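You operate a simulated robot arm through the tools that you are given. There is no shell and no other tool.

Carry out the task below with a simulated robot arm. There is one attempt and no reset: what you move stays moved.

JOB
Take the yellow booking block and leave it on the ledge before the pier. Put the green letter tile that says "!" from the middle of the counter on the blue plaque. Close the green drawer. Take the green bow tie on the bare stretch of the counter and put it away in the front of the prop tray. Fetch the red handset and stand it on the back of the booth deck. Take the yellow glasses on the counter above the trunk and put it away in the front of the prop tray. Fetch the glue refill that says "soft" from the bare stretch of the counter and set it on the ledge before the pier. Take the red flash battery and leave it on the bare stretch of the counter. The order is free. Set down upright: red handset, red flash battery.

It is judged by the outcome, as a careful person would: the job done as asked, and still so three seconds after it is handed in. It fails if anything else is knocked over, pushed out of place, dropped, spilled or broken.

ROBOT AND FRAMES
A 7-joint arm with a two-finger parallel gripper on a trunk, on a base that moves. Base frame: it is fixed to the floor where the robot stands at the start and does not move with it; the origin is under the middle of the robot, x ahead of it, y to its left, z up. Units: m, degrees, N and s.
With the tool pointing down near the work surface it reaches from about 0.38 to 0.88 m from the robot's upright axis, wherever it stands. Its first joint turns from -17.0 to 126.0 degrees. Places, roughly: back of the booth deck (15x26 cm) [1.86, -1.06, 0.76]; bare stretch of the counter [2.4, 1, 0.8]; blue plaque [3, 0.5, 0.75]; front of the prop tray [0, -1.4, 0.7]; glue refill [2.25, 1.25, 0.75]; green bow tie (12x6x2 cm) [2.5, 0.7, 0.8]; green drawer [2.5, 0.6, 0.7]; green letter tile [2.75, 0.5, 0.75]; ledge before the pier (44x19 cm) [1.94, 2.06, 0.78]; red flash battery [2.5, -0.75, 1]; red handset [2.75, 0.75, 0.75]; yellow booking block [2.75, 0.5, 0.75]; yellow glasses (16x6x2 cm) [2.4, 1.2, 0.8]. Payload 1.57 kg.
The TCP is the grasp point between the finger pads, 0.03 m short of the fingertips. In the tool frame z runs along the fingers and y along their closing line. The gripper opens to 0.08 m. The fingers are 0.017 m wide and 0.012 m thick; the gripper's body (0.04 by 0.082 m) begins 0.08 m behind the TCP.
Orientation is told as [roll, pitch, yaw] about the base's x, y, z axes, in that order, counted from this pose: with the fingers straight down and closing along the base's y, the tool's x points along the base's -x, its y along +y and its z along -z.

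CONTROLS
- The arm moves only by the tool arm_command. Its argument "increments" is a list of rows, each a list of 6 numbers: the shift along the base's x, y, z in units of 500 mm (1.0 is 500 mm), then the turn, a rotation vector about the base's x, y, z in units of 45 degrees (1.0 is 45 degrees). In form: [[dx, dy, dz, wx, wy, wz], ...]. A call has 1 to 20 rows; each row is the pose to reach, as a shift and turn from the pose commanded when the call began. "claw" is the opening, from 0 (shut) to 1 (fully open), set as the call begins (left out, the last holds). A call with a number of a shift or a turn outside -1 to 1 is refused whole. A row lasts 0.2 s, in which the tool goes at most 0.05 m and 8.6 degrees; a call with a longer step from one row to the next is refused whole, and so is a gripper value outside its range. A pose out of reach is approached as far as the arm can. The call stops where the force on the tool passes 40 N (or 10 N more than at its start, if that is more) or the arm is blocked; 0.2 s more then pass. The fingers move at their own pace (about 0.045 m/s each) and stop on an object; they squeeze with about 26 N. The grip force told is the motor's: it shows also when the fingers shut on nothing. Time passes only in rows, and 0.2 s behind the last, so rows that repeat a pose let the fingers close. It gives the time, the measured TCP pose, the force on the tool (base axes), the opening and the grip force at its end, in the units of the frame above (readings bear some noise), with the torque about the TCP (base axes, N m) and any sound that the robot's microphone picked up, and new pictures: "show" is both (left out), scene, wrist or none.
- Cameras (640 x 400 px; columns grow to the right, rows downward): "scene" is now at [0.005, -0.2105, 1.1717]; the picture's right is [0.25, -0.97, 0.00], its down [-0.19, -0.05, -0.98] and it looks along [0.95, 0.24, -0.19] (base axes); focal length 267 px, centre (320, 200). "wrist" rides on the gripper at [0.072, -0.007, -0.122] in the tool frame; the picture's right is [0.09, 1.00, 0.00], its down [-0.84, 0.08, -0.54] and it looks along [-0.54, 0.05, 0.84] (tool axes); focal length 238 px, centre (320, 200). There is no depth. A picture from a camera that has moved, and an enlarged one, comes with that camera's place and axes in the base frame and with its lens. The place of the scene camera against the robot may be out by one fixed shift of up to 0.018 m in any direction.
- move_column(by): slides the trunk up (or, below 0, down) by that many m; the arm and the scene camera ride with it, the base frame stays. It gives what a move gives, with no picture.
- roll_base(legs): drives the robot by 1 to 6 legs, each [ahead, left, turn to the left] in m, m and degrees, along the robot's own axes; the way and the turn of a leg run together, so that a leg with both is an arc; at most 1.5 m and 180 degrees a leg. The arm and the cameras ride along, it lands a little off, and it stops where it bumps. It gives what a move gives, and a new picture of the scene camera.
- aim_head(pan, tilt): turns the head with the scene camera to pan (to the left, within 109 degrees either way) and tilt (down, from -29 to 69), counted from straight ahead of the robot. It gives what a move gives, and a new picture of the scene camera.
- enlarge(camera, box): a new picture of the part [left, top, right, bottom] of that camera's present view, enlarged. The clock stands still meanwhile.
- job_done(): hands the job in; it is judged then, once.

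Places have to be worked out from the pictures, the camera data and where the tool is seen. Open the gripper and draw the arm clear of the work before you hand the job in, unless the task says otherwise.

The tools are called after "Call:" by a JSON object that holds its "method" and its "body". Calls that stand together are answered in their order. arm_command: Moves the arm, as the interface text tells. Its arguments: {"type":"object","properties":{"increments":{"type":"array"},"claw":{"type":"number"},"show":{"type":"string","enum":["both","scene","wrist","none"]}},"required":["increments"]} The other tools are called the same way: move_column (by) moves the trunk up or down; roll_base (legs) drives the base; aim_head (pan, tilt) turns the head that bears the scene camera; enlarge (camera, box) takes an enlarged picture of a part of a camera's view; job_done () hands the job in.

At the start:

```text
time: 0.0
eef_pos: [0.5679, 0.1645, 1.0307]
tool_rot: [-0.1, 0.0, -0.1]
wrist_force: [0.5, 0.0, 0.2]
moment: [0.0, 0.01, 0.02]
grip_width: 0.0801
finger_force: 0.1
trunk travel left (down, up): [-0.5, 0.29]
robot x, y, heading: [-0.0009, 0.0017, -0.2]
head pan, tilt (commanded): [14.4, 11.1]
```

scene: 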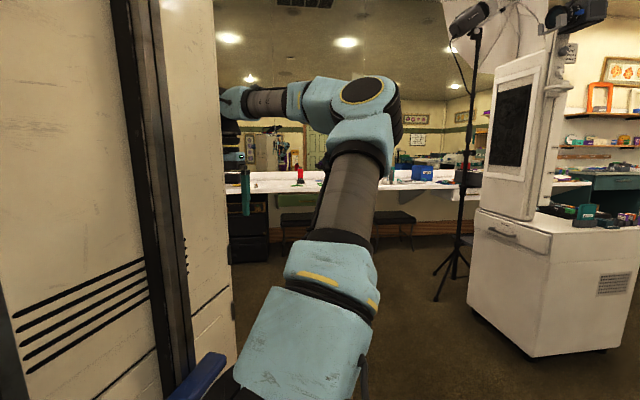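
wrist: 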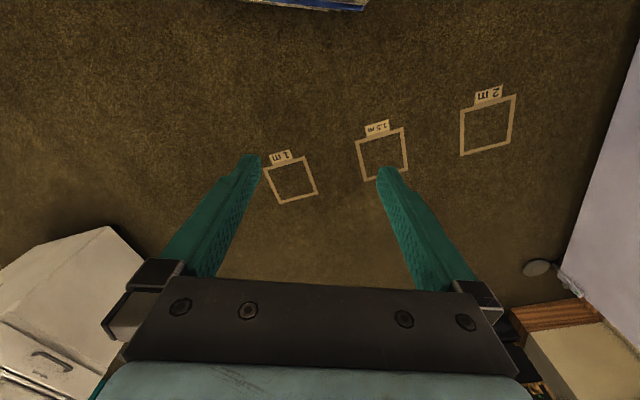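

The scene picture shows the arm in front of a counter far ahead, with a kiosk at right. I'll look around with the head first to map the surroundings.

Call:
{"method": "aim_head", "body": {"pan": -30, "tilt": 10}}

Call:
{"method": "aim_head", "body": {"pan": -80, "tilt": 15}}

Call:
{"method": "aim_head", "body": {"pan": 60, "tilt": 15}}

Call:
{"method": "aim_head", "body": {"pan": 105, "tilt": 15}}

```text
time: 1.1
eef_pos: [0.568, 0.1654, 1.0313]
tool_rot: [0.0, 0.0, -0.1]
wrist_force: [0.4, -0.3, 0.4]
moment: [0.02, 0.01, 0.0]
grip_width: 0.0801
finger_force: 0.0
trunk travel left (down, up): [-0.5, 0.29]
robot x, y, heading: [-0.0004, 0.0011, -0.2]
head pan, tilt (commanded): [-30.0, 10.0]
camera scene: at [-0.0046, -0.2802, 1.1735], right [-0.5, -0.87, 0.0], down [-0.15, 0.09, -0.98], along [0.85, -0.49, -0.17], focal length 267 px, centre (320, 200)
```

scene: 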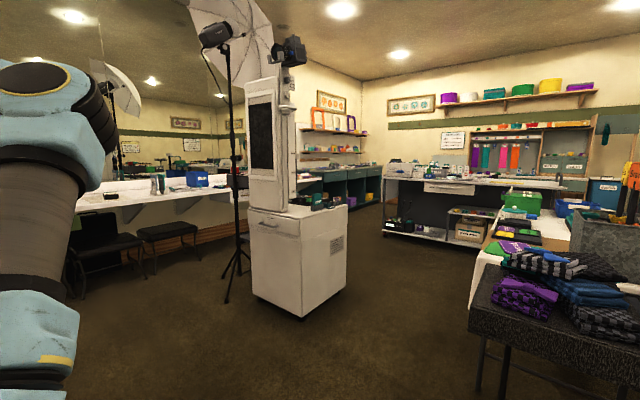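

```text
time: 2.3
eef_pos: [0.5682, 0.1646, 1.0319]
tool_rot: [0.0, 0.0, 0.1]
wrist_force: [0.3, 0.7, 0.1]
moment: [0.0, 0.02, -0.02]
grip_width: 0.08
finger_force: 0.0
trunk travel left (down, up): [-0.5, 0.29]
robot x, y, heading: [-0.0035, 0.0013, -0.2]
head pan, tilt (commanded): [-80.0, 15.0]
camera scene: at [-0.0689, -0.3257, 1.1654], right [-0.98, -0.17, 0.0], down [-0.05, 0.25, -0.97], along [0.17, -0.95, -0.26], focal length 267 px, centre (320, 200)
```

scene: 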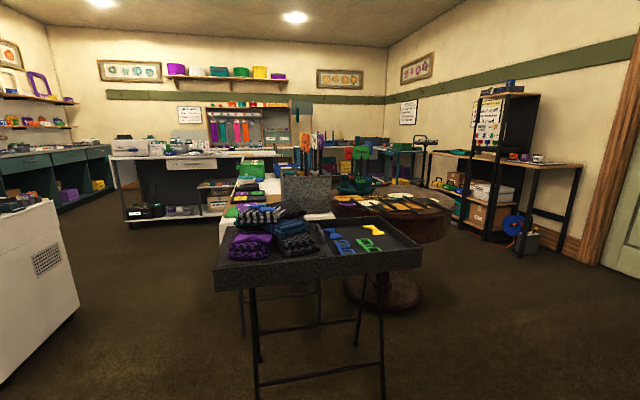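

```text
time: 4.5
eef_pos: [0.5679, 0.167, 1.0312]
tool_rot: [0.0, 0.0, 0.0]
wrist_force: [-0.6, -0.4, -0.6]
moment: [0.0, -0.01, -0.02]
grip_width: 0.08
finger_force: 0.1
trunk travel left (down, up): [-0.5, 0.29]
robot x, y, heading: [-0.0007, -0.0013, -0.2]
head pan, tilt (commanded): [60.0, 15.0]
camera scene: at [-0.0384, -0.1529, 1.1654], right [0.87, -0.5, 0.0], down [-0.13, -0.22, -0.97], along [0.48, 0.84, -0.26], focal length 267 px, centre (320, 200)
```

scene: 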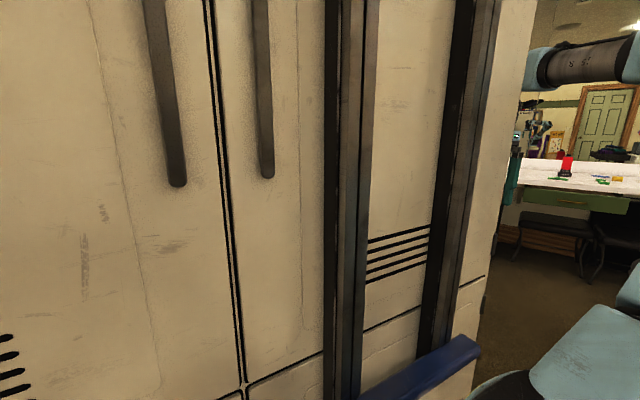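

```text
time: 5.7
eef_pos: [0.5692, 0.1644, 1.0309]
tool_rot: [0.0, -0.1, -0.1]
wrist_force: [-0.6, 0.0, 0.8]
moment: [0.0, 0.0, 0.05]
grip_width: 0.0801
finger_force: 0.1
trunk travel left (down, up): [-0.5, 0.29]
robot x, y, heading: [-0.0008, 0.0025, 0.1]
head pan, tilt (commanded): [105.0, 15.0]
camera scene: at [-0.1093, -0.1435, 1.1654], right [0.97, 0.26, 0.0], down [0.07, -0.25, -0.97], along [-0.25, 0.93, -0.26], focal length 267 px, centre (320, 200)
```

scene: 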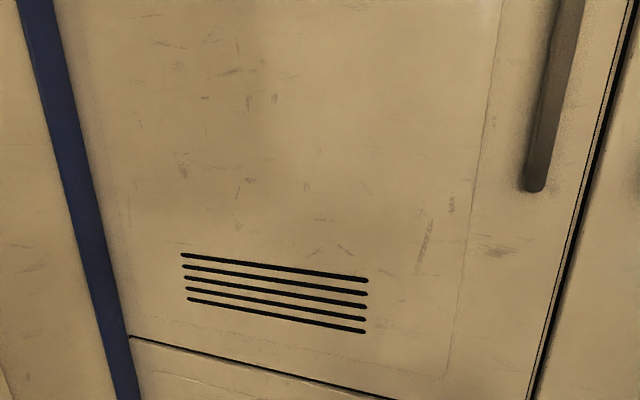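

The tray stand is to the right (y≈-1.4), the cabinet blocks the left. I'll look ahead again and zoom in on the counter and on the kiosk.

Call:
{"method": "aim_head", "body": {"pan": 0, "tilt": 8}}

Call:
{"method": "enlarge", "body": {"camera": "scene", "box": [360, 120, 520, 220]}}

Call:
{"method": "enlarge", "body": {"camera": "scene", "box": [100, 120, 300, 245]}}

```text
time: 7.5
eef_pos: [0.5679, 0.1651, 1.0313]
tool_rot: [0.0, 0.0, 0.0]
wrist_force: [-0.7, 0.1, 0.9]
moment: [0.01, -0.01, -0.03]
grip_width: 0.0801
finger_force: 0.0
trunk travel left (down, up): [-0.5, 0.29]
robot x, y, heading: [-0.0017, 0.0012, 0.3]
head pan, tilt (commanded): [0.0, 8.0]
camera scene: at [0.0074, -0.2337, 1.1768], right [0.0, -1.0, 0.0], down [-0.14, 0.0, -0.99], along [0.99, 0.0, -0.14], focal length 267 px, centre (320, 200)
```

scene: 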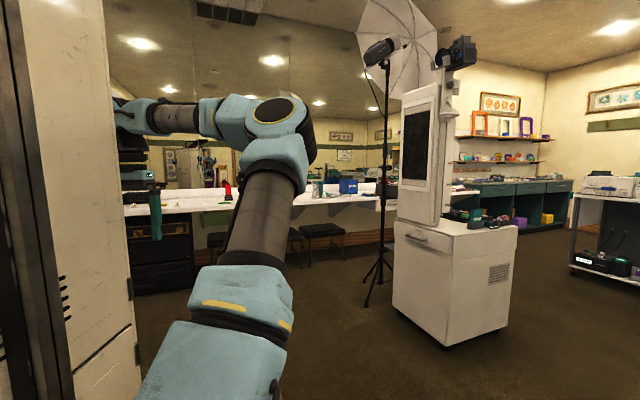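

```text
4.00 times, centred on (440, 170) of scene
camera zoom: at [0.0074, -0.2337, 1.1768], right [0.0, -1.0, 0.0], down [-0.14, 0.0, -0.99], along [0.99, 0.0, -0.14], focal length 1069 px, centre (-160, 320)
```

zoom: 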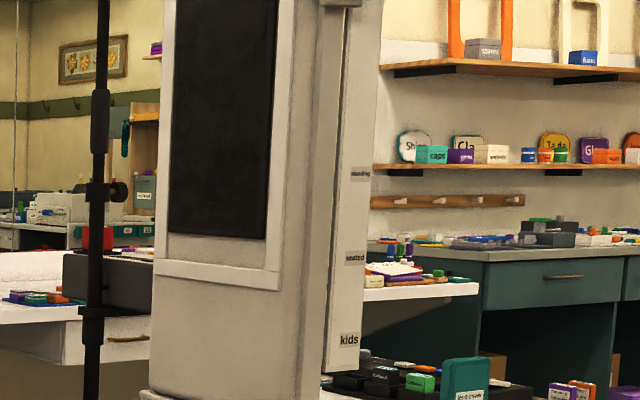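

```text
3.20 times, centred on (200, 182) of scene
camera zoom: at [0.0074, -0.2337, 1.1768], right [0.0, -1.0, 0.0], down [-0.14, 0.0, -0.99], along [0.99, 0.0, -0.14], focal length 855 px, centre (704, 256)
```

zoom: 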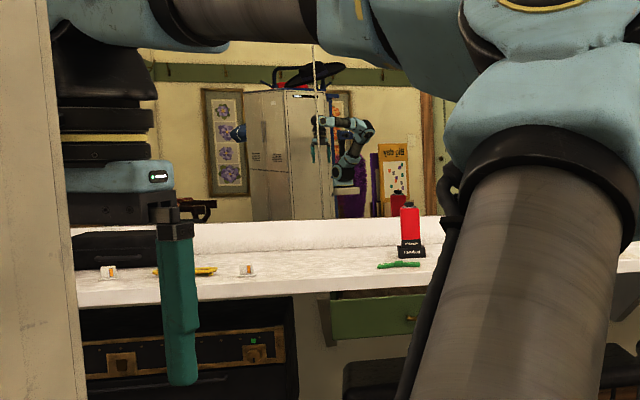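

The red battery seems to sit on a dark box behind the tripod, and the handset/bow tie/glasses lie on the white counter ahead. Before driving I'll check floor clearance around the locker on the left.

Call:
{"method": "aim_head", "body": {"pan": 45, "tilt": 50}}

Call:
{"method": "aim_head", "body": {"pan": -40, "tilt": 45}}

Call:
{"method": "aim_head", "body": {"pan": -95, "tilt": 35}}

```text
time: 8.6
eef_pos: [0.568, 0.1657, 1.0318]
tool_rot: [0.0, 0.0, 0.0]
wrist_force: [-0.2, 0.3, -0.2]
moment: [0.02, -0.01, 0.0]
grip_width: 0.0799
finger_force: 0.1
trunk travel left (down, up): [-0.5, 0.29]
robot x, y, heading: [-0.0024, 0.0035, 0.1]
head pan, tilt (commanded): [45.0, 50.0]
camera scene: at [-0.0306, -0.1793, 1.1117], right [0.71, -0.71, 0.0], down [-0.54, -0.54, -0.64], along [0.46, 0.45, -0.77], focal length 267 px, centre (320, 200)
```

scene: 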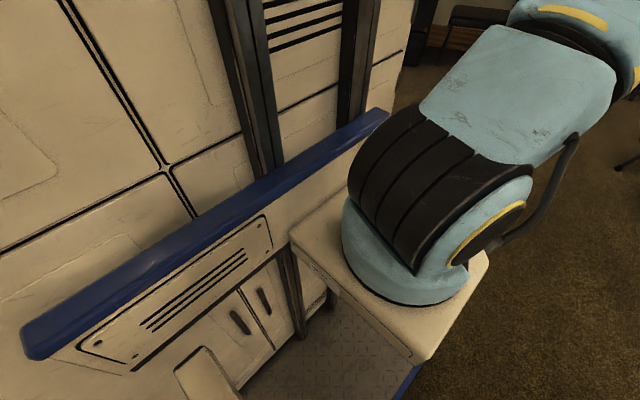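

```text
time: 10.2
eef_pos: [0.5682, 0.1653, 1.0314]
tool_rot: [0.0, 0.1, 0.0]
wrist_force: [0.8, 0.9, -0.5]
moment: [0.01, -0.05, 0.0]
grip_width: 0.0799
finger_force: 0.0
trunk travel left (down, up): [-0.5, 0.29]
robot x, y, heading: [0.0012, 0.0, 0.2]
head pan, tilt (commanded): [-40.0, 45.0]
camera scene: at [-0.0228, -0.286, 1.1186], right [-0.64, -0.77, 0.0], down [-0.54, 0.45, -0.71], along [0.54, -0.45, -0.71], focal length 267 px, centre (320, 200)
```

scene: 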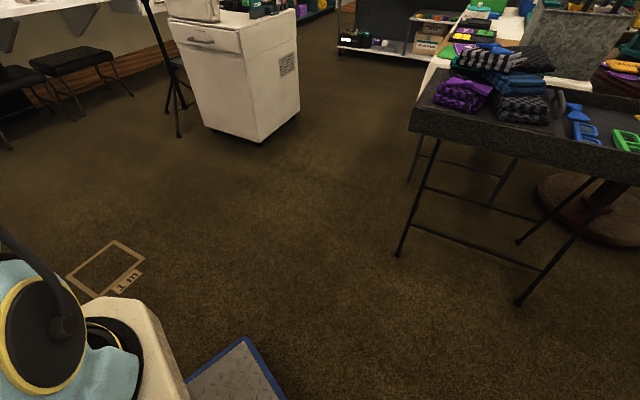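

```text
time: 11.4
eef_pos: [0.5676, 0.1642, 1.0317]
tool_rot: [0.0, -0.1, -0.1]
wrist_force: [0.7, 0.3, 0.1]
moment: [0.02, 0.01, 0.02]
grip_width: 0.08
finger_force: 0.1
trunk travel left (down, up): [-0.5, 0.29]
robot x, y, heading: [-0.0024, 0.0001, -0.3]
head pan, tilt (commanded): [-95.0, 35.0]
camera scene: at [-0.0928, -0.3215, 1.1334], right [-1.0, 0.09, 0.0], down [0.05, 0.57, -0.82], along [-0.07, -0.82, -0.57], focal length 267 px, centre (320, 200)
```

scene: 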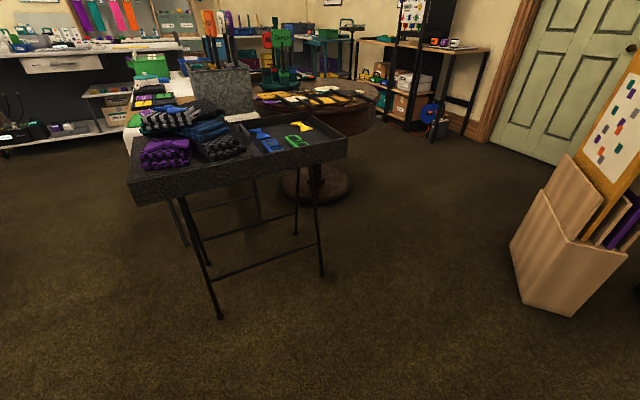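

The white column on the left turns out to be the robot's own tower; the floor ahead is clear. I'll zoom on the mirror's reflection to see the robot's shape and look straight ahead again at the counter.

Call:
{"method": "aim_head", "body": {"pan": 15, "tilt": 6}}

Call:
{"method": "enlarge", "body": {"camera": "scene", "box": [220, 100, 380, 200]}}

Call:
{"method": "enlarge", "body": {"camera": "scene", "box": [380, 120, 540, 220]}}

```text
time: 13.3
eef_pos: [0.5667, 0.165, 1.0323]
tool_rot: [0.0, -0.1, 0.1]
wrist_force: [-0.2, -0.2, -0.1]
moment: [-0.01, 0.01, 0.01]
grip_width: 0.08
finger_force: 0.0
trunk travel left (down, up): [-0.5, 0.29]
robot x, y, heading: [0.0012, 0.0024, -0.4]
head pan, tilt (commanded): [15.0, 6.0]
camera scene: at [0.0038, -0.21, 1.18], right [0.26, -0.97, 0.0], down [-0.1, -0.03, -0.99], along [0.96, 0.26, -0.1], focal length 267 px, centre (320, 200)
```

scene: 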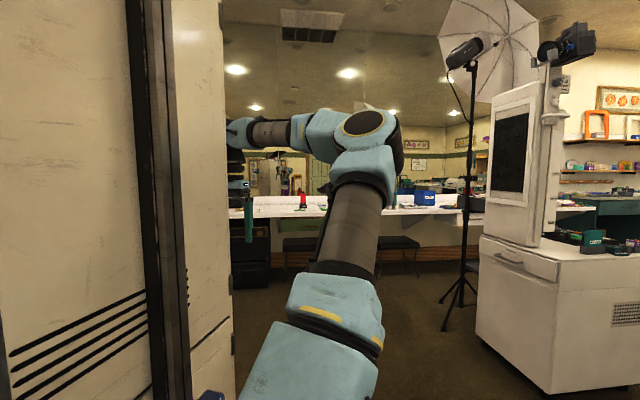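

```text
4.00 times, centred on (300, 150) of scene
camera zoom: at [0.0038, -0.21, 1.18], right [0.26, -0.97, 0.0], down [-0.1, -0.03, -0.99], along [0.96, 0.26, -0.1], focal length 1069 px, centre (400, 400)
```

zoom: 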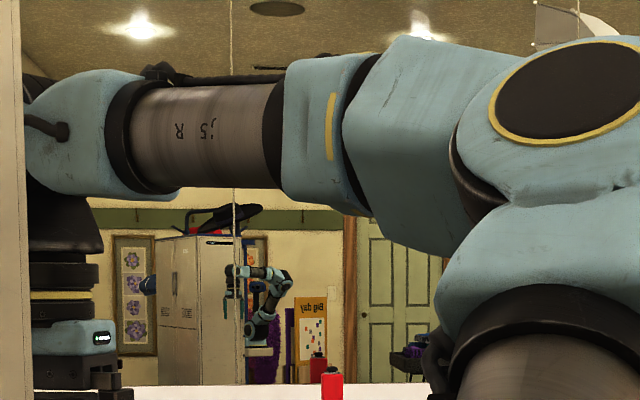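

```text
4.00 times, centred on (460, 170) of scene
camera zoom: at [0.0038, -0.21, 1.18], right [0.26, -0.97, 0.0], down [-0.1, -0.03, -0.99], along [0.96, 0.26, -0.1], focal length 1069 px, centre (-240, 320)
```

zoom: 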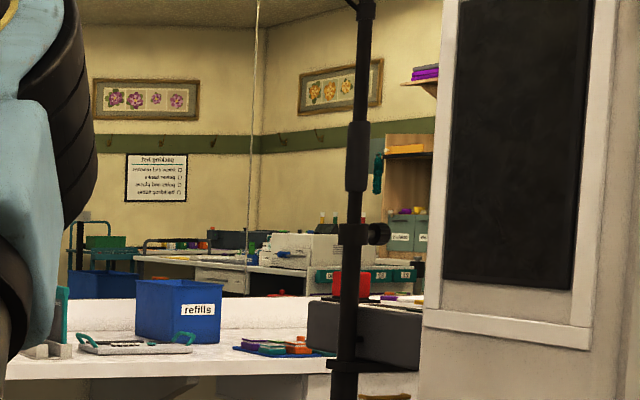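

The counter edge, computed from two edge points, runs about 22° rotated (normal ≈ (0.92, 0.39)). I'll turn 22° left and drive up partway, then look at the items close-up.

Call:
{"method": "roll_base", "body": {"legs": [[0, 0, 22], [1.15, 0, 0]]}}

Call:
{"method": "aim_head", "body": {"pan": 0, "tilt": 20}}

```text
time: 20.3
eef_pos: [1.5048, 0.8178, 1.0312]
tool_rot: [0.1, 0.0, 23.1]
wrist_force: [-0.2, -0.2, -0.6]
moment: [0.0, -0.03, -0.01]
grip_width: 0.0801
finger_force: 0.1
trunk travel left (down, up): [-0.5, 0.29]
robot x, y, heading: [1.0487, 0.444, 23.3]
head pan, tilt (commanded): [15.0, 6.0]
camera scene: at [1.1308, 0.2536, 1.18], right [0.62, -0.79, 0.0], down [-0.08, -0.06, -0.99], along [0.78, 0.61, -0.1], focal length 267 px, centre (320, 200)
```

scene: 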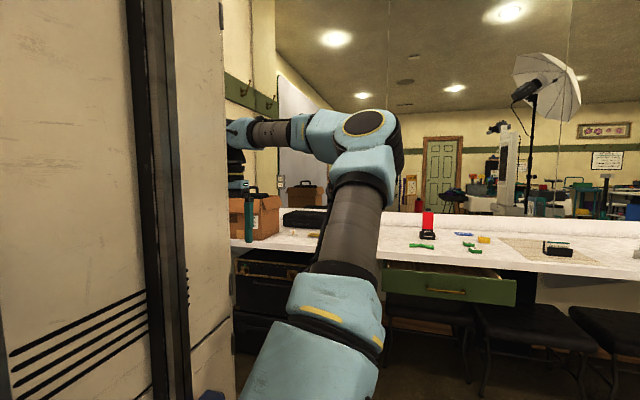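

```text
time: 21.1
eef_pos: [1.5038, 0.8183, 1.0315]
tool_rot: [-0.1, 0.0, 23.1]
wrist_force: [0.0, -0.8, -0.3]
moment: [-0.03, -0.04, 0.01]
grip_width: 0.08
finger_force: 0.1
trunk travel left (down, up): [-0.5, 0.29]
robot x, y, heading: [1.0449, 0.4422, 23.1]
head pan, tilt (commanded): [0.0, 20.0]
camera scene: at [1.1439, 0.2333, 1.1573], right [0.39, -0.92, 0.0], down [-0.31, -0.13, -0.94], along [0.86, 0.37, -0.34], focal length 267 px, centre (320, 200)
```

scene: 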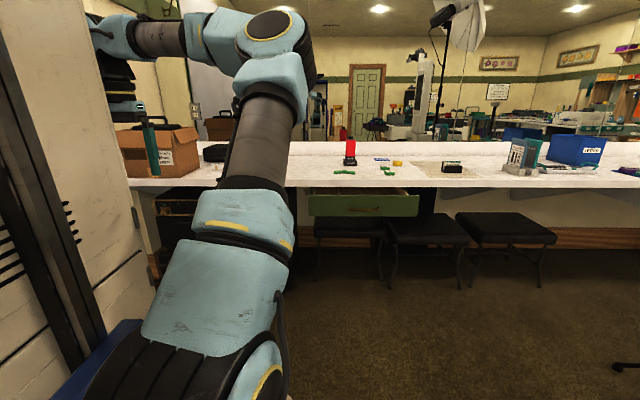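

The tower is indeed the robot's own body. Now the handset, green pieces, plaque and block are visible; I'll enlarge the counter areas.

Call:
{"method": "enlarge", "body": {"camera": "scene", "box": [310, 125, 470, 225]}}

Call:
{"method": "enlarge", "body": {"camera": "scene", "box": [90, 110, 250, 210]}}

Call:
{"method": "enlarge", "body": {"camera": "scene", "box": [440, 110, 640, 235]}}

```text
4.00 times, centred on (390, 175) of scene
camera zoom: at [1.1439, 0.2333, 1.1573], right [0.39, -0.92, 0.0], down [-0.31, -0.13, -0.94], along [0.86, 0.37, -0.34], focal length 1069 px, centre (40, 300)
```

zoom: 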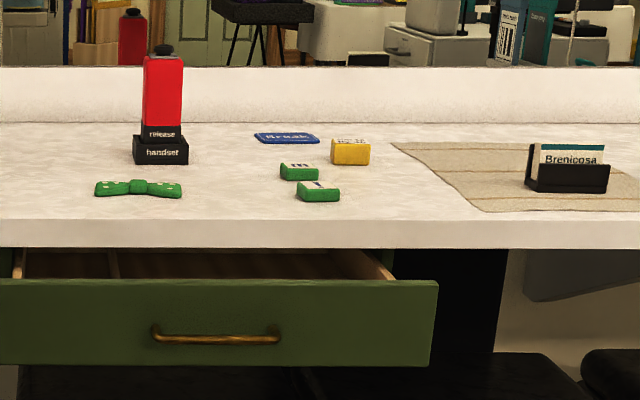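

```text
4.00 times, centred on (170, 160) of scene
camera zoom: at [1.1439, 0.2333, 1.1573], right [0.39, -0.92, 0.0], down [-0.31, -0.13, -0.94], along [0.86, 0.37, -0.34], focal length 1069 px, centre (920, 360)
```

zoom: 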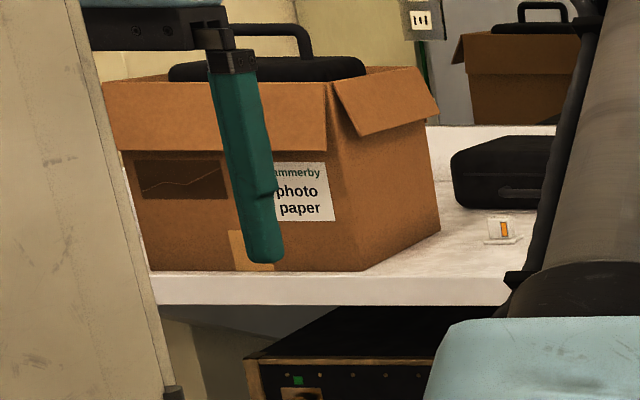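

```text
3.20 times, centred on (540, 172) of scene
camera zoom: at [1.1439, 0.2333, 1.1573], right [0.39, -0.92, 0.0], down [-0.31, -0.13, -0.94], along [0.86, 0.37, -0.34], focal length 855 px, centre (-384, 288)
```

zoom: 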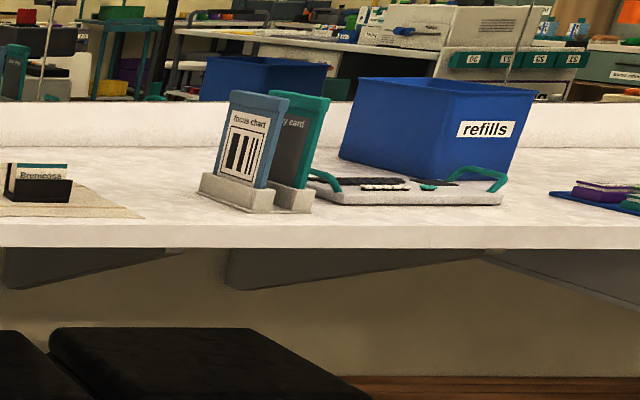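

Blue "Break" plaque, "!" tile (nearest of two tiles), yellow block, bow tie and handset are identified. I need my own base's front edge, so I'll look down at it.

Call:
{"method": "aim_head", "body": {"pan": 0, "tilt": 69}}

Call:
{"method": "aim_head", "body": {"pan": 30, "tilt": 60}}

```text
time: 22.2
eef_pos: [1.5037, 0.8187, 1.0324]
tool_rot: [-0.1, 0.0, 23.1]
wrist_force: [-0.1, -0.7, 0.6]
moment: [0.03, -0.02, 0.0]
grip_width: 0.0799
finger_force: 0.1
trunk travel left (down, up): [-0.5, 0.29]
robot x, y, heading: [1.0472, 0.4421, 23.0]
head pan, tilt (commanded): [0.0, 68.8]
camera scene: at [1.1098, 0.2187, 1.0898], right [0.39, -0.92, 0.0], down [-0.86, -0.37, -0.36], along [0.33, 0.14, -0.93], focal length 267 px, centre (320, 200)
```

scene: 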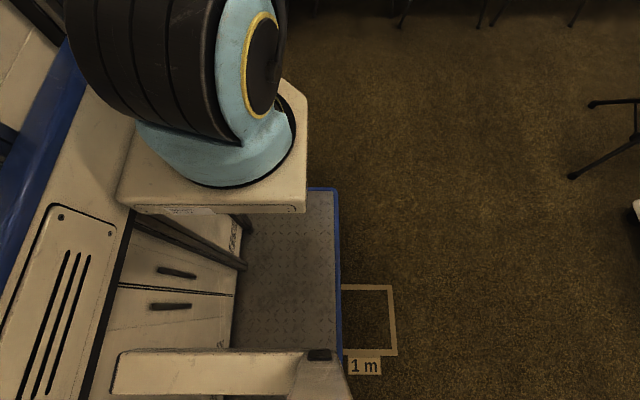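

```text
time: 23.2
eef_pos: [1.505, 0.8178, 1.0312]
tool_rot: [0.0, 0.0, 23.1]
wrist_force: [-0.4, 0.5, -0.2]
moment: [-0.02, -0.02, 0.01]
grip_width: 0.0802
finger_force: 0.2
trunk travel left (down, up): [-0.5, 0.29]
robot x, y, heading: [1.0462, 0.4419, 23.3]
head pan, tilt (commanded): [30.0, 60.0]
camera scene: at [1.0983, 0.25, 1.0991], right [0.8, -0.6, 0.0], down [-0.52, -0.69, -0.5], along [0.3, 0.4, -0.87], focal length 267 px, centre (320, 200)
```

scene: 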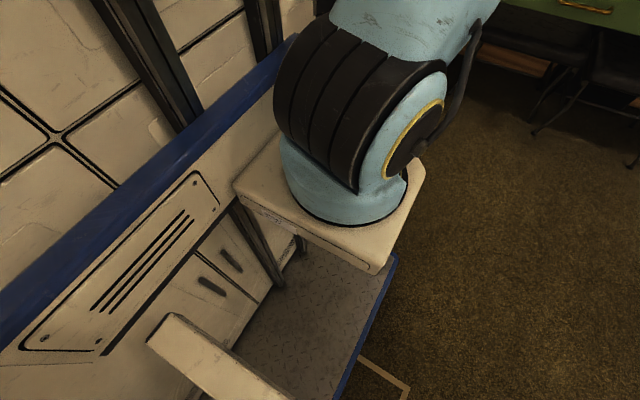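

My base front edge is about 0.41 m ahead of the robot's middle. I'm still 1.3 m from the counter edge, so I'll test here how far the arm reaches straight ahead with the tool down.

Call:
{"method": "arm_command", "body": {"increments": [[0.074, 0.031, -0.03, 0, 0, 0], [0.147, 0.062, -0.06, 0, 0, 0], [0.221, 0.094, -0.09, 0, 0, 0], [0.295, 0.125, -0.12, 0, 0, 0], [0.368, 0.156, -0.15, 0, 0, 0], [0.442, 0.187, -0.18, 0, 0, 0], [0.516, 0.219, -0.21, 0, 0, 0], [0.59, 0.25, -0.24, 0, 0, 0], [0.663, 0.281, -0.27, 0, 0, 0], [0.737, 0.3126, -0.3, 0, 0, 0], [0.737, 0.3126, -0.3, 0, 0, 0]], "show": "scene"}}

```text
time: 25.6
eef_pos: [1.7852, 0.8957, 0.8689]
tool_rot: [0.0, -0.1, 23.1]
wrist_force: [-0.9, -0.1, -1.0]
moment: [-0.03, -0.02, 0.02]
grip_width: 0.0802
finger_force: 0.0
out of reach, approached as far as the arm can: row 7, 8, 9, 10, 11
trunk travel left (down, up): [-0.5, 0.29]
robot x, y, heading: [1.0451, 0.4473, 23.2]
head pan, tilt (commanded): [30.0, 60.0]
camera scene: at [1.0983, 0.25, 1.0991], right [0.8, -0.6, 0.0], down [-0.52, -0.69, -0.5], along [0.3, 0.4, -0.87], focal length 267 px, centre (320, 200)
```

scene: 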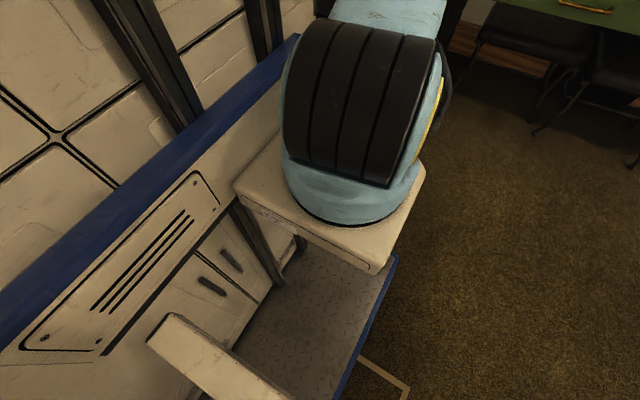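

The tool-down reach limit is about 0.87 m from the robot's middle. I'll retract the arm to its former spot and then drive to stand about 0.6 m from the counter edge, a bit right of the drawer's centre.

Call:
{"method": "arm_command", "body": {"increments": [[-0.07, -0.02, 0.04, 0, 0, 0], [-0.14, -0.039, 0.081, 0, 0, 0], [-0.21, -0.058, 0.121, 0, 0, 0], [-0.281, -0.078, 0.162, 0, 0, 0], [-0.351, -0.098, 0.2, 0, 0, 0], [-0.42, -0.117, 0.243, 0, 0, 0], [-0.49, -0.136, 0.283, 0, 0, 0], [-0.562, -0.156, 0.324, 0, 0, 0]], "show": "none"}}

Call:
{"method": "roll_base", "body": {"legs": [[0, -0.6, 0], [0.74, 0, 0]]}}

Call:
{"method": "aim_head", "body": {"pan": 0, "tilt": 40}}

```text
time: 27.4
eef_pos: [1.4995, 0.8192, 1.0314]
tool_rot: [0.0, 0.0, 22.9]
wrist_force: [-0.4, -0.5, -0.4]
moment: [0.02, 0.01, -0.03]
grip_width: 0.0803
finger_force: 0.1
trunk travel left (down, up): [-0.5, 0.29]
robot x, y, heading: [1.0492, 0.4471, 23.0]
head pan, tilt (commanded): [30.0, 60.0]
```

```text
time: 34.4
eef_pos: [2.4186, 0.5515, 1.0315]
tool_rot: [0.1, 0.0, 22.9]
wrist_force: [0.5, 0.0, -0.4]
moment: [-0.02, 0.0, -0.04]
grip_width: 0.0801
finger_force: 0.0
trunk travel left (down, up): [-0.5, 0.29]
robot x, y, heading: [1.9624, 0.1788, 22.6]
head pan, tilt (commanded): [30.0, 60.0]
camera scene: at [2.0132, -0.0149, 1.0991], right [0.8, -0.6, 0.0], down [-0.52, -0.69, -0.5], along [0.3, 0.4, -0.87], focal length 267 px, centre (320, 200)
```

scene: 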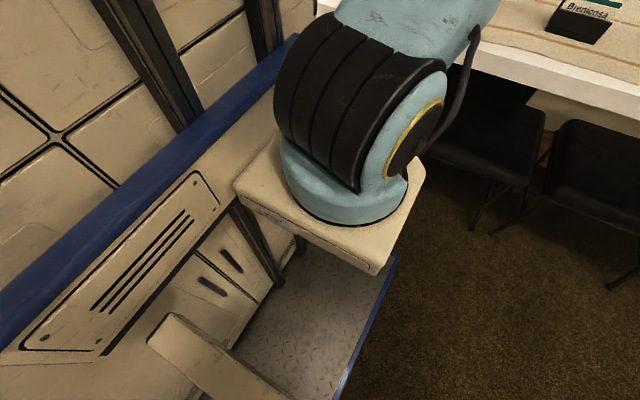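

```text
time: 35.3
eef_pos: [2.4187, 0.5504, 1.0316]
tool_rot: [0.0, 0.1, 22.8]
wrist_force: [-0.6, 0.6, 1.3]
moment: [0.0, -0.04, 0.0]
grip_width: 0.0802
finger_force: 0.0
trunk travel left (down, up): [-0.5, 0.29]
robot x, y, heading: [1.9643, 0.1803, 22.7]
head pan, tilt (commanded): [0.0, 40.0]
camera scene: at [2.0512, -0.035, 1.1258], right [0.39, -0.92, 0.0], down [-0.59, -0.25, -0.77], along [0.71, 0.3, -0.64], focal length 267 px, centre (320, 200)
```

scene: 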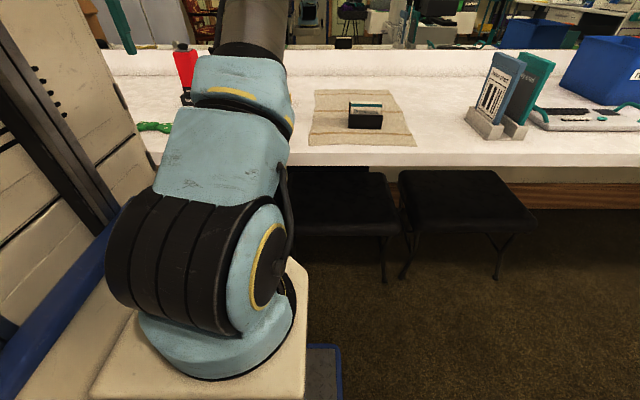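

The arm hides part of the counter from the head, so I'll use the wrist camera here (just hold pose and take pictures).

Call:
{"method": "arm_command", "body": {"increments": [[0, 0, 0, 0, 0, 0]], "show": "wrist"}}

Call:
{"method": "enlarge", "body": {"camera": "scene", "box": [270, 40, 590, 240]}}

```text
time: 35.7
eef_pos: [2.4175, 0.5511, 1.0323]
tool_rot: [0.0, 0.0, 22.8]
wrist_force: [-0.3, -0.7, 0.5]
moment: [0.0, 0.01, 0.03]
grip_width: 0.0802
finger_force: 0.0
trunk travel left (down, up): [-0.5, 0.29]
robot x, y, heading: [1.9623, 0.1759, 23.0]
head pan, tilt (commanded): [0.0, 40.0]
camera wrist: at [2.3533, 0.5155, 1.1533], right [-0.47, 0.88, 0.0], down [0.74, 0.4, 0.54], along [0.48, 0.26, -0.84], focal length 238 px, centre (320, 200)
```

wrist: 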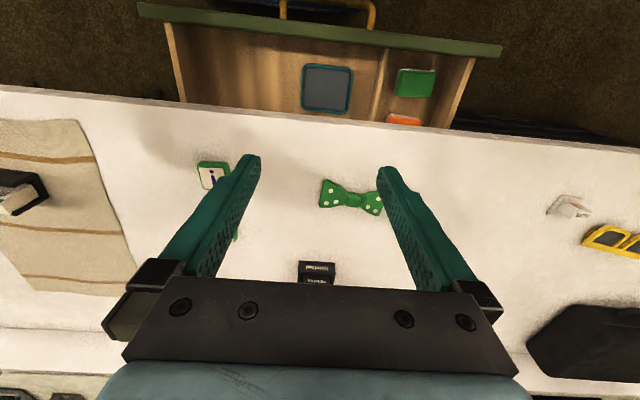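

```text
2.00 times, centred on (430, 140) of scene
camera zoom: at [2.0512, -0.0351, 1.1258], right [0.39, -0.92, 0.0], down [-0.59, -0.25, -0.77], along [0.71, 0.3, -0.64], focal length 535 px, centre (100, 320)
```

zoom: 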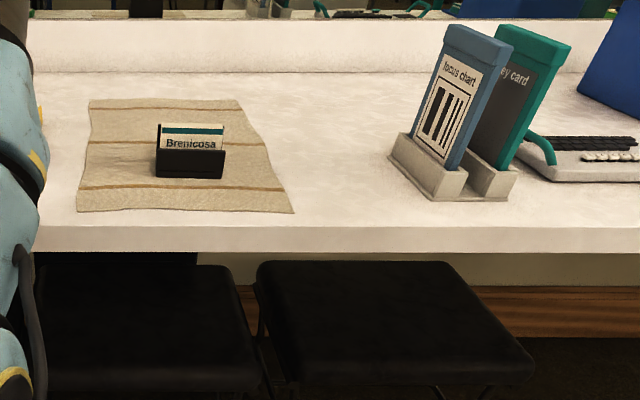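

From the wrist view I judge the drawer front to stick out about 0.13 m (centre near (2.33, 0.51), panel z≈0.64–0.74). I'll back off 0.2 m so I can push it shut with tilted, closed fingers.

Call:
{"method": "roll_base", "body": {"legs": [[-0.2, 0, 0]]}}

Call:
{"method": "arm_command", "body": {"increments": [[0, 0, 0, 0, 0, 0], [0, 0, 0, 0, 0, 0]], "claw": 0, "show": "wrist"}}

```text
time: 37.3
eef_pos: [2.2411, 0.4768, 1.032]
tool_rot: [0.0, 0.1, 22.7]
wrist_force: [0.2, -0.3, 0.2]
moment: [0.0, -0.03, 0.02]
grip_width: 0.08
finger_force: 0.1
trunk travel left (down, up): [-0.5, 0.29]
robot x, y, heading: [1.7885, 0.1038, 22.6]
head pan, tilt (commanded): [0.0, 40.0]
camera scene: at [1.8737, -0.1095, 1.1258], right [0.39, -0.92, 0.0], down [-0.59, -0.25, -0.77], along [0.71, 0.3, -0.64], focal length 267 px, centre (320, 200)
```

scene: 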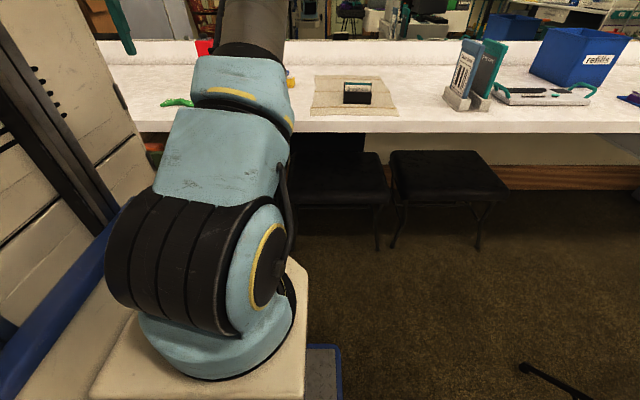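

```text
time: 37.9
eef_pos: [2.2401, 0.4767, 1.0317]
tool_rot: [0.0, 0.0, 22.7]
wrist_force: [0.5, -0.3, -0.2]
moment: [0.02, 0.0, 0.02]
grip_width: 0.0277
finger_force: 0.5
trunk travel left (down, up): [-0.5, 0.29]
robot x, y, heading: [1.7863, 0.1034, 22.8]
head pan, tilt (commanded): [0.0, 40.0]
camera wrist: at [2.1764, 0.4408, 1.1533], right [-0.47, 0.88, 0.0], down [0.74, 0.39, 0.54], along [0.48, 0.25, -0.84], focal length 238 px, centre (320, 200)
```

wrist: 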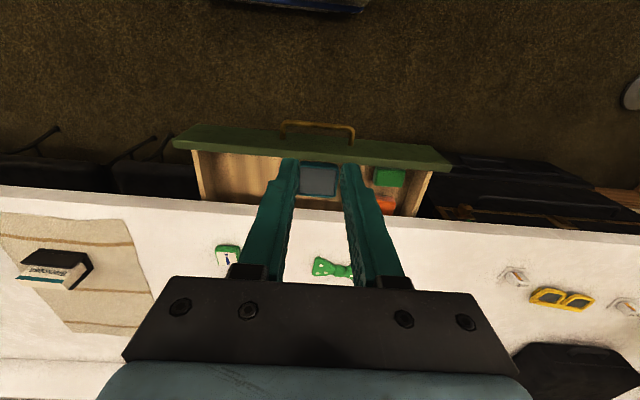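

Closed fingers next: I'll tilt the tool 45° forward while lowering to just in front of the drawer panel above its handle.

Call:
{"method": "arm_command", "body": {"increments": [[-0.008, -0.003, -0.085, 0.055, -0.132, 0], [-0.016, -0.006, -0.17, 0.11, -0.264, 0], [-0.024, -0.01, -0.254, 0.165, -0.395, 0], [-0.031, -0.013, -0.339, 0.221, -0.527, 0], [-0.039, -0.016, -0.424, 0.276, -0.659, 0], [-0.047, -0.02, -0.508, 0.331, -0.791, 0], [-0.055, -0.023, -0.593, 0.386, -0.9225, 0], [-0.055, -0.023, -0.593, 0.386, -0.9225, 0]], "claw": 0}}

```text
time: 39.9
eef_pos: [2.2618, 0.4927, 0.751]
tool_rot: [6.0, -48.8, 12.2]
wrist_force: [-0.2, -0.3, 0.0]
moment: [0.0, -0.02, 0.03]
grip_width: 0.0001
finger_force: 21.5
trunk travel left (down, up): [-0.5, 0.29]
robot x, y, heading: [1.7872, 0.1047, 22.8]
head pan, tilt (commanded): [0.0, 40.0]
stopped in row 8: the arm was blocked; the commanded pose is now the measured one
camera scene: at [1.8754, -0.1094, 1.1227], right [0.39, -0.92, 0.0], down [-0.59, -0.25, -0.76], along [0.71, 0.3, -0.64], focal length 267 px, centre (320, 200)
camera wrist: at [2.129, 0.4428, 0.7767], right [-0.34, 0.94, 0.0], down [0.13, 0.05, 0.99], along [0.93, 0.34, -0.14], focal length 238 px, centre (320, 200)
```

scene: 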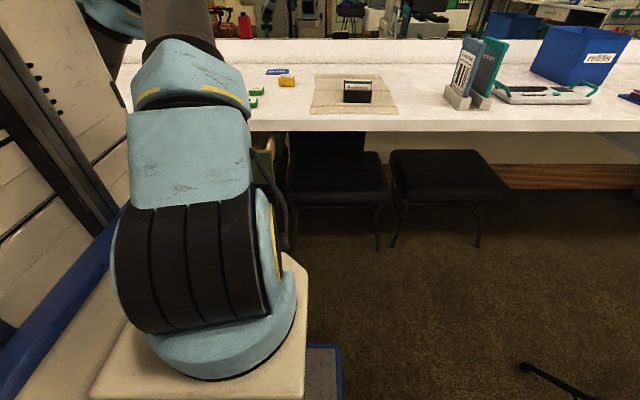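
wrist: 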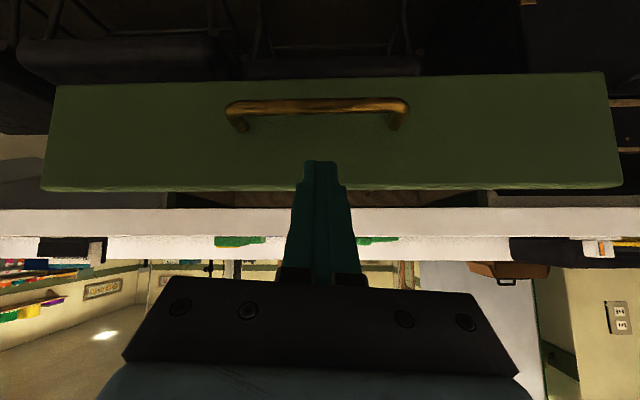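

The fingertips now sit just in front of the upper panel, above the handle. I'll push slowly along the counter's normal until it stops.

Call:
{"method": "arm_command", "body": {"increments": [[0.018, 0.008, -0.024, 0, 0, 0], [0.055, 0.023, -0.024, 0, 0, 0], [0.092, 0.039, -0.024, 0, 0, 0], [0.129, 0.054, -0.024, 0, 0, 0], [0.166, 0.07, -0.024, 0, 0, 0], [0.203, 0.085, -0.024, 0, 0, 0], [0.24, 0.101, -0.024, 0, 0, 0], [0.277, 0.116, -0.024, 0, 0, 0], [0.314, 0.132, -0.024, 0, 0, 0], [0.35, 0.147, -0.024, 0, 0, 0]], "claw": 0, "show": "wrist"}}

```text
time: 42.1
eef_pos: [2.4274, 0.5665, 0.7377]
tool_rot: [5.6, -48.4, 13.3]
wrist_force: [-18.2, -10.1, -4.6]
moment: [-0.02, 0.02, -0.01]
grip_width: 0.0002
finger_force: 21.2
trunk travel left (down, up): [-0.5, 0.29]
robot x, y, heading: [1.787, 0.1036, 22.6]
head pan, tilt (commanded): [0.0, 40.0]
camera wrist: at [2.297, 0.5152, 0.7647], right [-0.36, 0.93, 0.0], down [0.14, 0.06, 0.99], along [0.92, 0.35, -0.15], focal length 238 px, centre (320, 200)
```

wrist: 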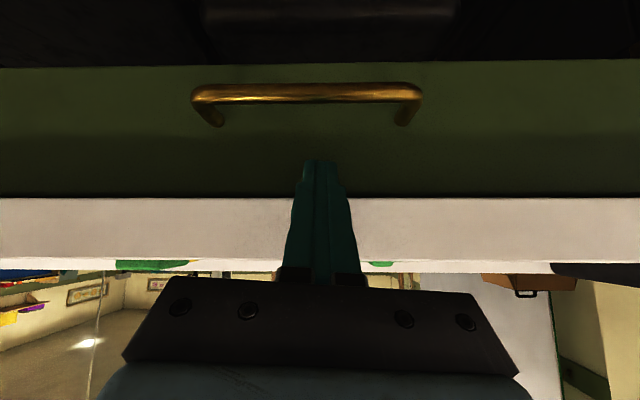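

Force has risen to ~20 N and the panel now sits right under the counter edge, so it may be at its stop. I'll push 2 cm more to confirm.

Call:
{"method": "arm_command", "body": {"increments": [[0.018, 0.008, 0, 0, 0, 0], [0.037, 0.016, 0, 0, 0, 0], [0.037, 0.016, 0, 0, 0, 0]], "claw": 0, "show": "wrist"}}

```text
time: 42.4
eef_pos: [2.4293, 0.5687, 0.7364]
tool_rot: [5.6, -47.9, 13.4]
wrist_force: [-0.3, 1.0, -1.1]
moment: [-0.03, -0.01, 0.03]
grip_width: 0.0
finger_force: 21.2
trunk travel left (down, up): [-0.5, 0.29]
robot x, y, heading: [1.7836, 0.102, 22.5]
head pan, tilt (commanded): [0.0, 40.0]
stopped in row 1: the force on the tool passed its limit at 57 N (the readings are from after the stop); the commanded pose is now the measured one
camera wrist: at [2.2983, 0.5165, 0.7642], right [-0.36, 0.93, 0.0], down [0.14, 0.06, 0.99], along [0.92, 0.35, -0.16], focal length 238 px, centre (320, 200)
```

wrist: 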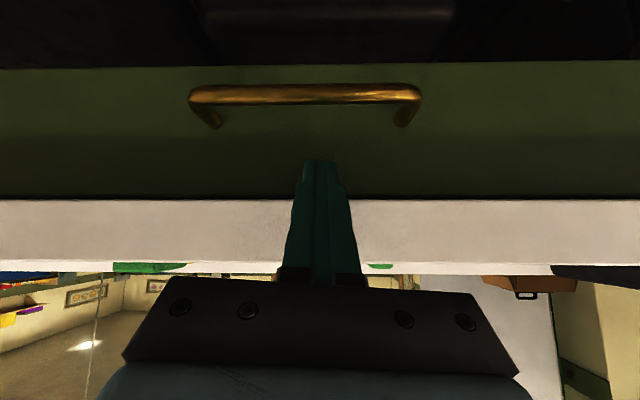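

The drawer hit its stop (57 N, flush under the slab). I'll back off along the normal, then rise and return the tool to pointing straight down.

Call:
{"method": "arm_command", "body": {"increments": [[-0.09, -0.038, 0, 0, 0, 0], [-0.18, -0.076, 0, 0, 0, 0], [-0.25, -0.106, 0.04, -0.055, 0.122, 0.018], [-0.28, -0.12, 0.12, -0.11, 0.244, 0.036], [-0.3, -0.128, 0.2, -0.165, 0.366, 0.053], [-0.32, -0.136, 0.28, -0.22, 0.488, 0.071], [-0.34, -0.144, 0.36, -0.276, 0.61, 0.089], [-0.35, -0.148, 0.44, -0.331, 0.732, 0.107], [-0.35, -0.148, 0.52, -0.386, 0.854, 0.125], [-0.35, -0.148, 0.58, -0.441, 0.975, 0.1425]], "claw": 1, "show": "wrist"}}

```text
time: 44.6
eef_pos: [2.2544, 0.4936, 1.0277]
tool_rot: [-0.1, 0.0, 22.7]
wrist_force: [0.8, -0.3, 0.8]
moment: [0.04, 0.01, -0.02]
grip_width: 0.08
finger_force: 0.1
trunk travel left (down, up): [-0.5, 0.29]
robot x, y, heading: [1.7851, 0.102, 22.7]
head pan, tilt (commanded): [0.0, 40.0]
camera wrist: at [2.1897, 0.4586, 1.1495], right [-0.47, 0.88, 0.0], down [0.74, 0.4, 0.54], along [0.48, 0.25, -0.84], focal length 238 px, centre (320, 200)
```

wrist: 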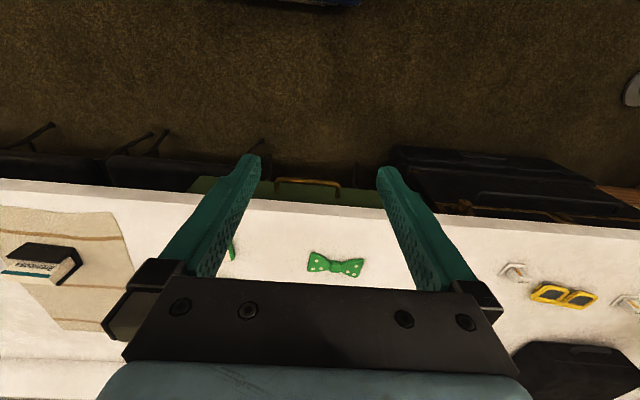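

The drawer is shut. I'll roll 0.30 m forward so the counter items are within reach, and look with both cameras.

Call:
{"method": "roll_base", "body": {"legs": [[0.3, 0, 0]]}}

Call:
{"method": "arm_command", "body": {"increments": [[0, 0, 0, 0, 0, 0]], "show": "wrist"}}

```text
time: 46.6
eef_pos: [2.5298, 0.6058, 1.0262]
tool_rot: [-0.1, -0.1, 22.4]
wrist_force: [-0.3, 1.3, -0.3]
moment: [-0.03, 0.02, -0.04]
grip_width: 0.0798
finger_force: 0.1
trunk travel left (down, up): [-0.5, 0.29]
robot x, y, heading: [2.0586, 0.2186, 22.3]
head pan, tilt (commanded): [0.0, 40.0]
camera scene: at [2.1454, 0.0034, 1.1258], right [0.38, -0.92, 0.0], down [-0.59, -0.25, -0.77], along [0.71, 0.29, -0.64], focal length 267 px, centre (320, 200)
```

scene: 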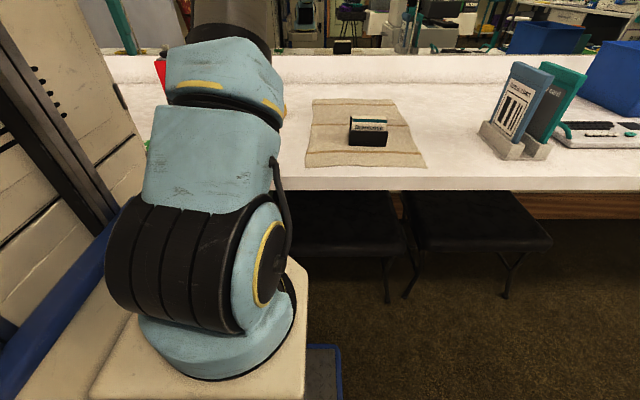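

```text
time: 47.0
eef_pos: [2.5291, 0.6056, 1.0267]
tool_rot: [-0.1, -0.1, 22.3]
wrist_force: [0.6, 0.2, -0.3]
moment: [0.0, 0.01, 0.0]
grip_width: 0.0803
finger_force: 0.0
trunk travel left (down, up): [-0.5, 0.29]
robot x, y, heading: [2.0585, 0.2156, 22.6]
head pan, tilt (commanded): [0.0, 40.0]
camera wrist: at [2.4643, 0.5704, 1.1488], right [-0.47, 0.89, 0.0], down [0.74, 0.39, 0.54], along [0.48, 0.25, -0.84], focal length 238 px, centre (320, 200)
```

wrist: 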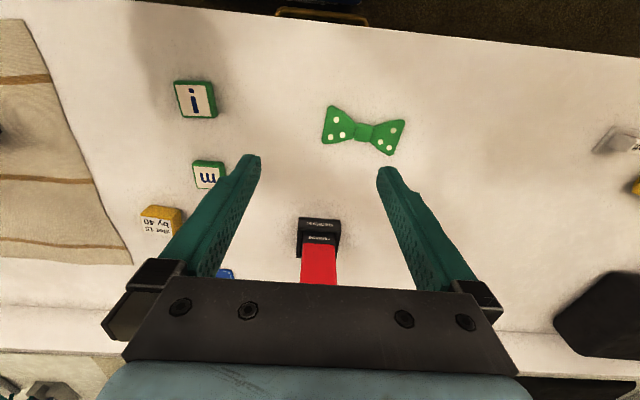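

I have clear wrist-camera positions for the tile, bow tie, block and handset. Before going on I want to understand my own body's outline, so I'll look at my reflection in the mirror.

Call:
{"method": "aim_head", "body": {"pan": 0, "tilt": 5}}

Call:
{"method": "aim_head", "body": {"pan": 20, "tilt": 15}}

```text
time: 48.1
eef_pos: [2.5293, 0.6052, 1.0282]
tool_rot: [-0.1, -0.1, 22.4]
wrist_force: [-0.2, -0.1, 0.3]
moment: [0.01, -0.01, 0.0]
grip_width: 0.0801
finger_force: 0.0
trunk travel left (down, up): [-0.5, 0.29]
robot x, y, heading: [2.0592, 0.2199, 22.3]
head pan, tilt (commanded): [0.0, 5.0]
camera scene: at [2.1517, 0.006, 1.1815], right [0.38, -0.92, 0.0], down [-0.08, -0.03, -1.0], along [0.92, 0.38, -0.09], focal length 267 px, centre (320, 200)
```

scene: 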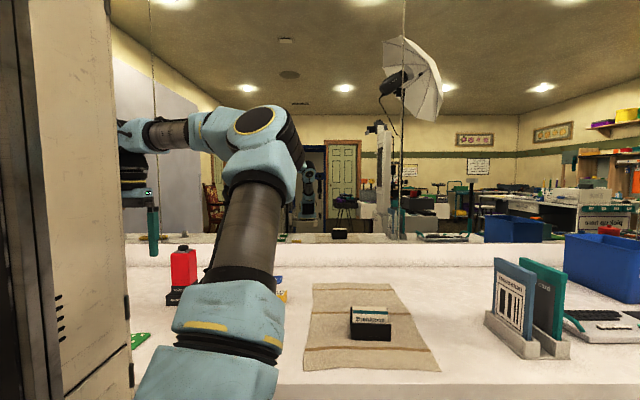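

```text
time: 48.9
eef_pos: [2.5294, 0.6048, 1.0267]
tool_rot: [0.0, -0.1, 22.4]
wrist_force: [-0.5, -0.3, -1.2]
moment: [0.0, 0.01, 0.01]
grip_width: 0.0801
finger_force: 0.1
trunk travel left (down, up): [-0.5, 0.29]
robot x, y, heading: [2.0584, 0.2174, 22.6]
head pan, tilt (commanded): [20.0, 15.0]
camera scene: at [2.1357, 0.0339, 1.1654], right [0.67, -0.74, 0.0], down [-0.19, -0.17, -0.97], along [0.71, 0.65, -0.26], focal length 267 px, centre (320, 200)
```

scene: 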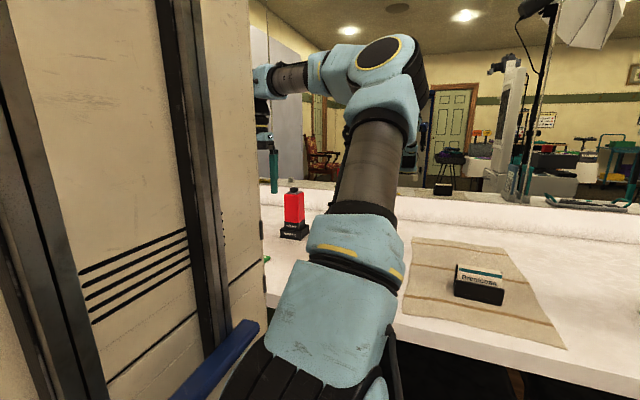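

Call:
{"method": "aim_head", "body": {"pan": 0, "tilt": 5}}

Call:
{"method": "enlarge", "body": {"camera": "scene", "box": [270, 130, 366, 250]}}

```text
time: 49.7
eef_pos: [2.5291, 0.6059, 1.0267]
tool_rot: [-0.1, -0.1, 22.4]
wrist_force: [-0.1, -0.4, 0.3]
moment: [0.0, -0.02, -0.02]
grip_width: 0.0802
finger_force: 0.0
trunk travel left (down, up): [-0.5, 0.29]
robot x, y, heading: [2.0547, 0.2193, 22.6]
head pan, tilt (commanded): [0.0, 5.0]
camera scene: at [2.1516, 0.006, 1.1816], right [0.38, -0.92, 0.0], down [-0.08, -0.03, -1.0], along [0.92, 0.38, -0.09], focal length 267 px, centre (320, 200)
```

scene: 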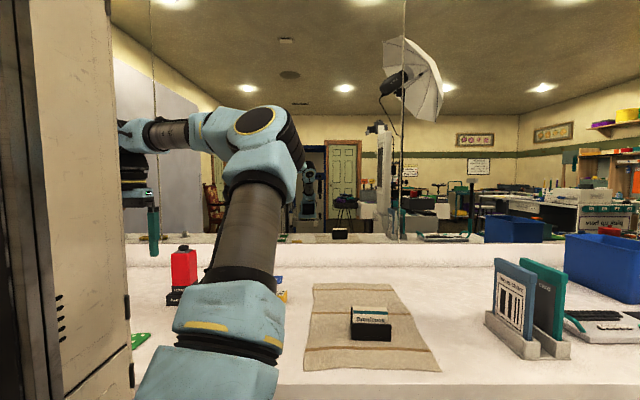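

```text
3.33 times, centred on (318, 190) of scene
camera zoom: at [2.1516, 0.006, 1.1816], right [0.38, -0.92, 0.0], down [-0.08, -0.03, -1.0], along [0.92, 0.38, -0.09], focal length 891 px, centre (327, 233)
```

zoom: 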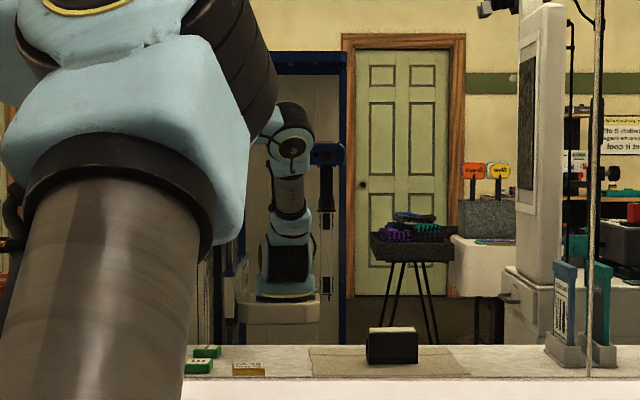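

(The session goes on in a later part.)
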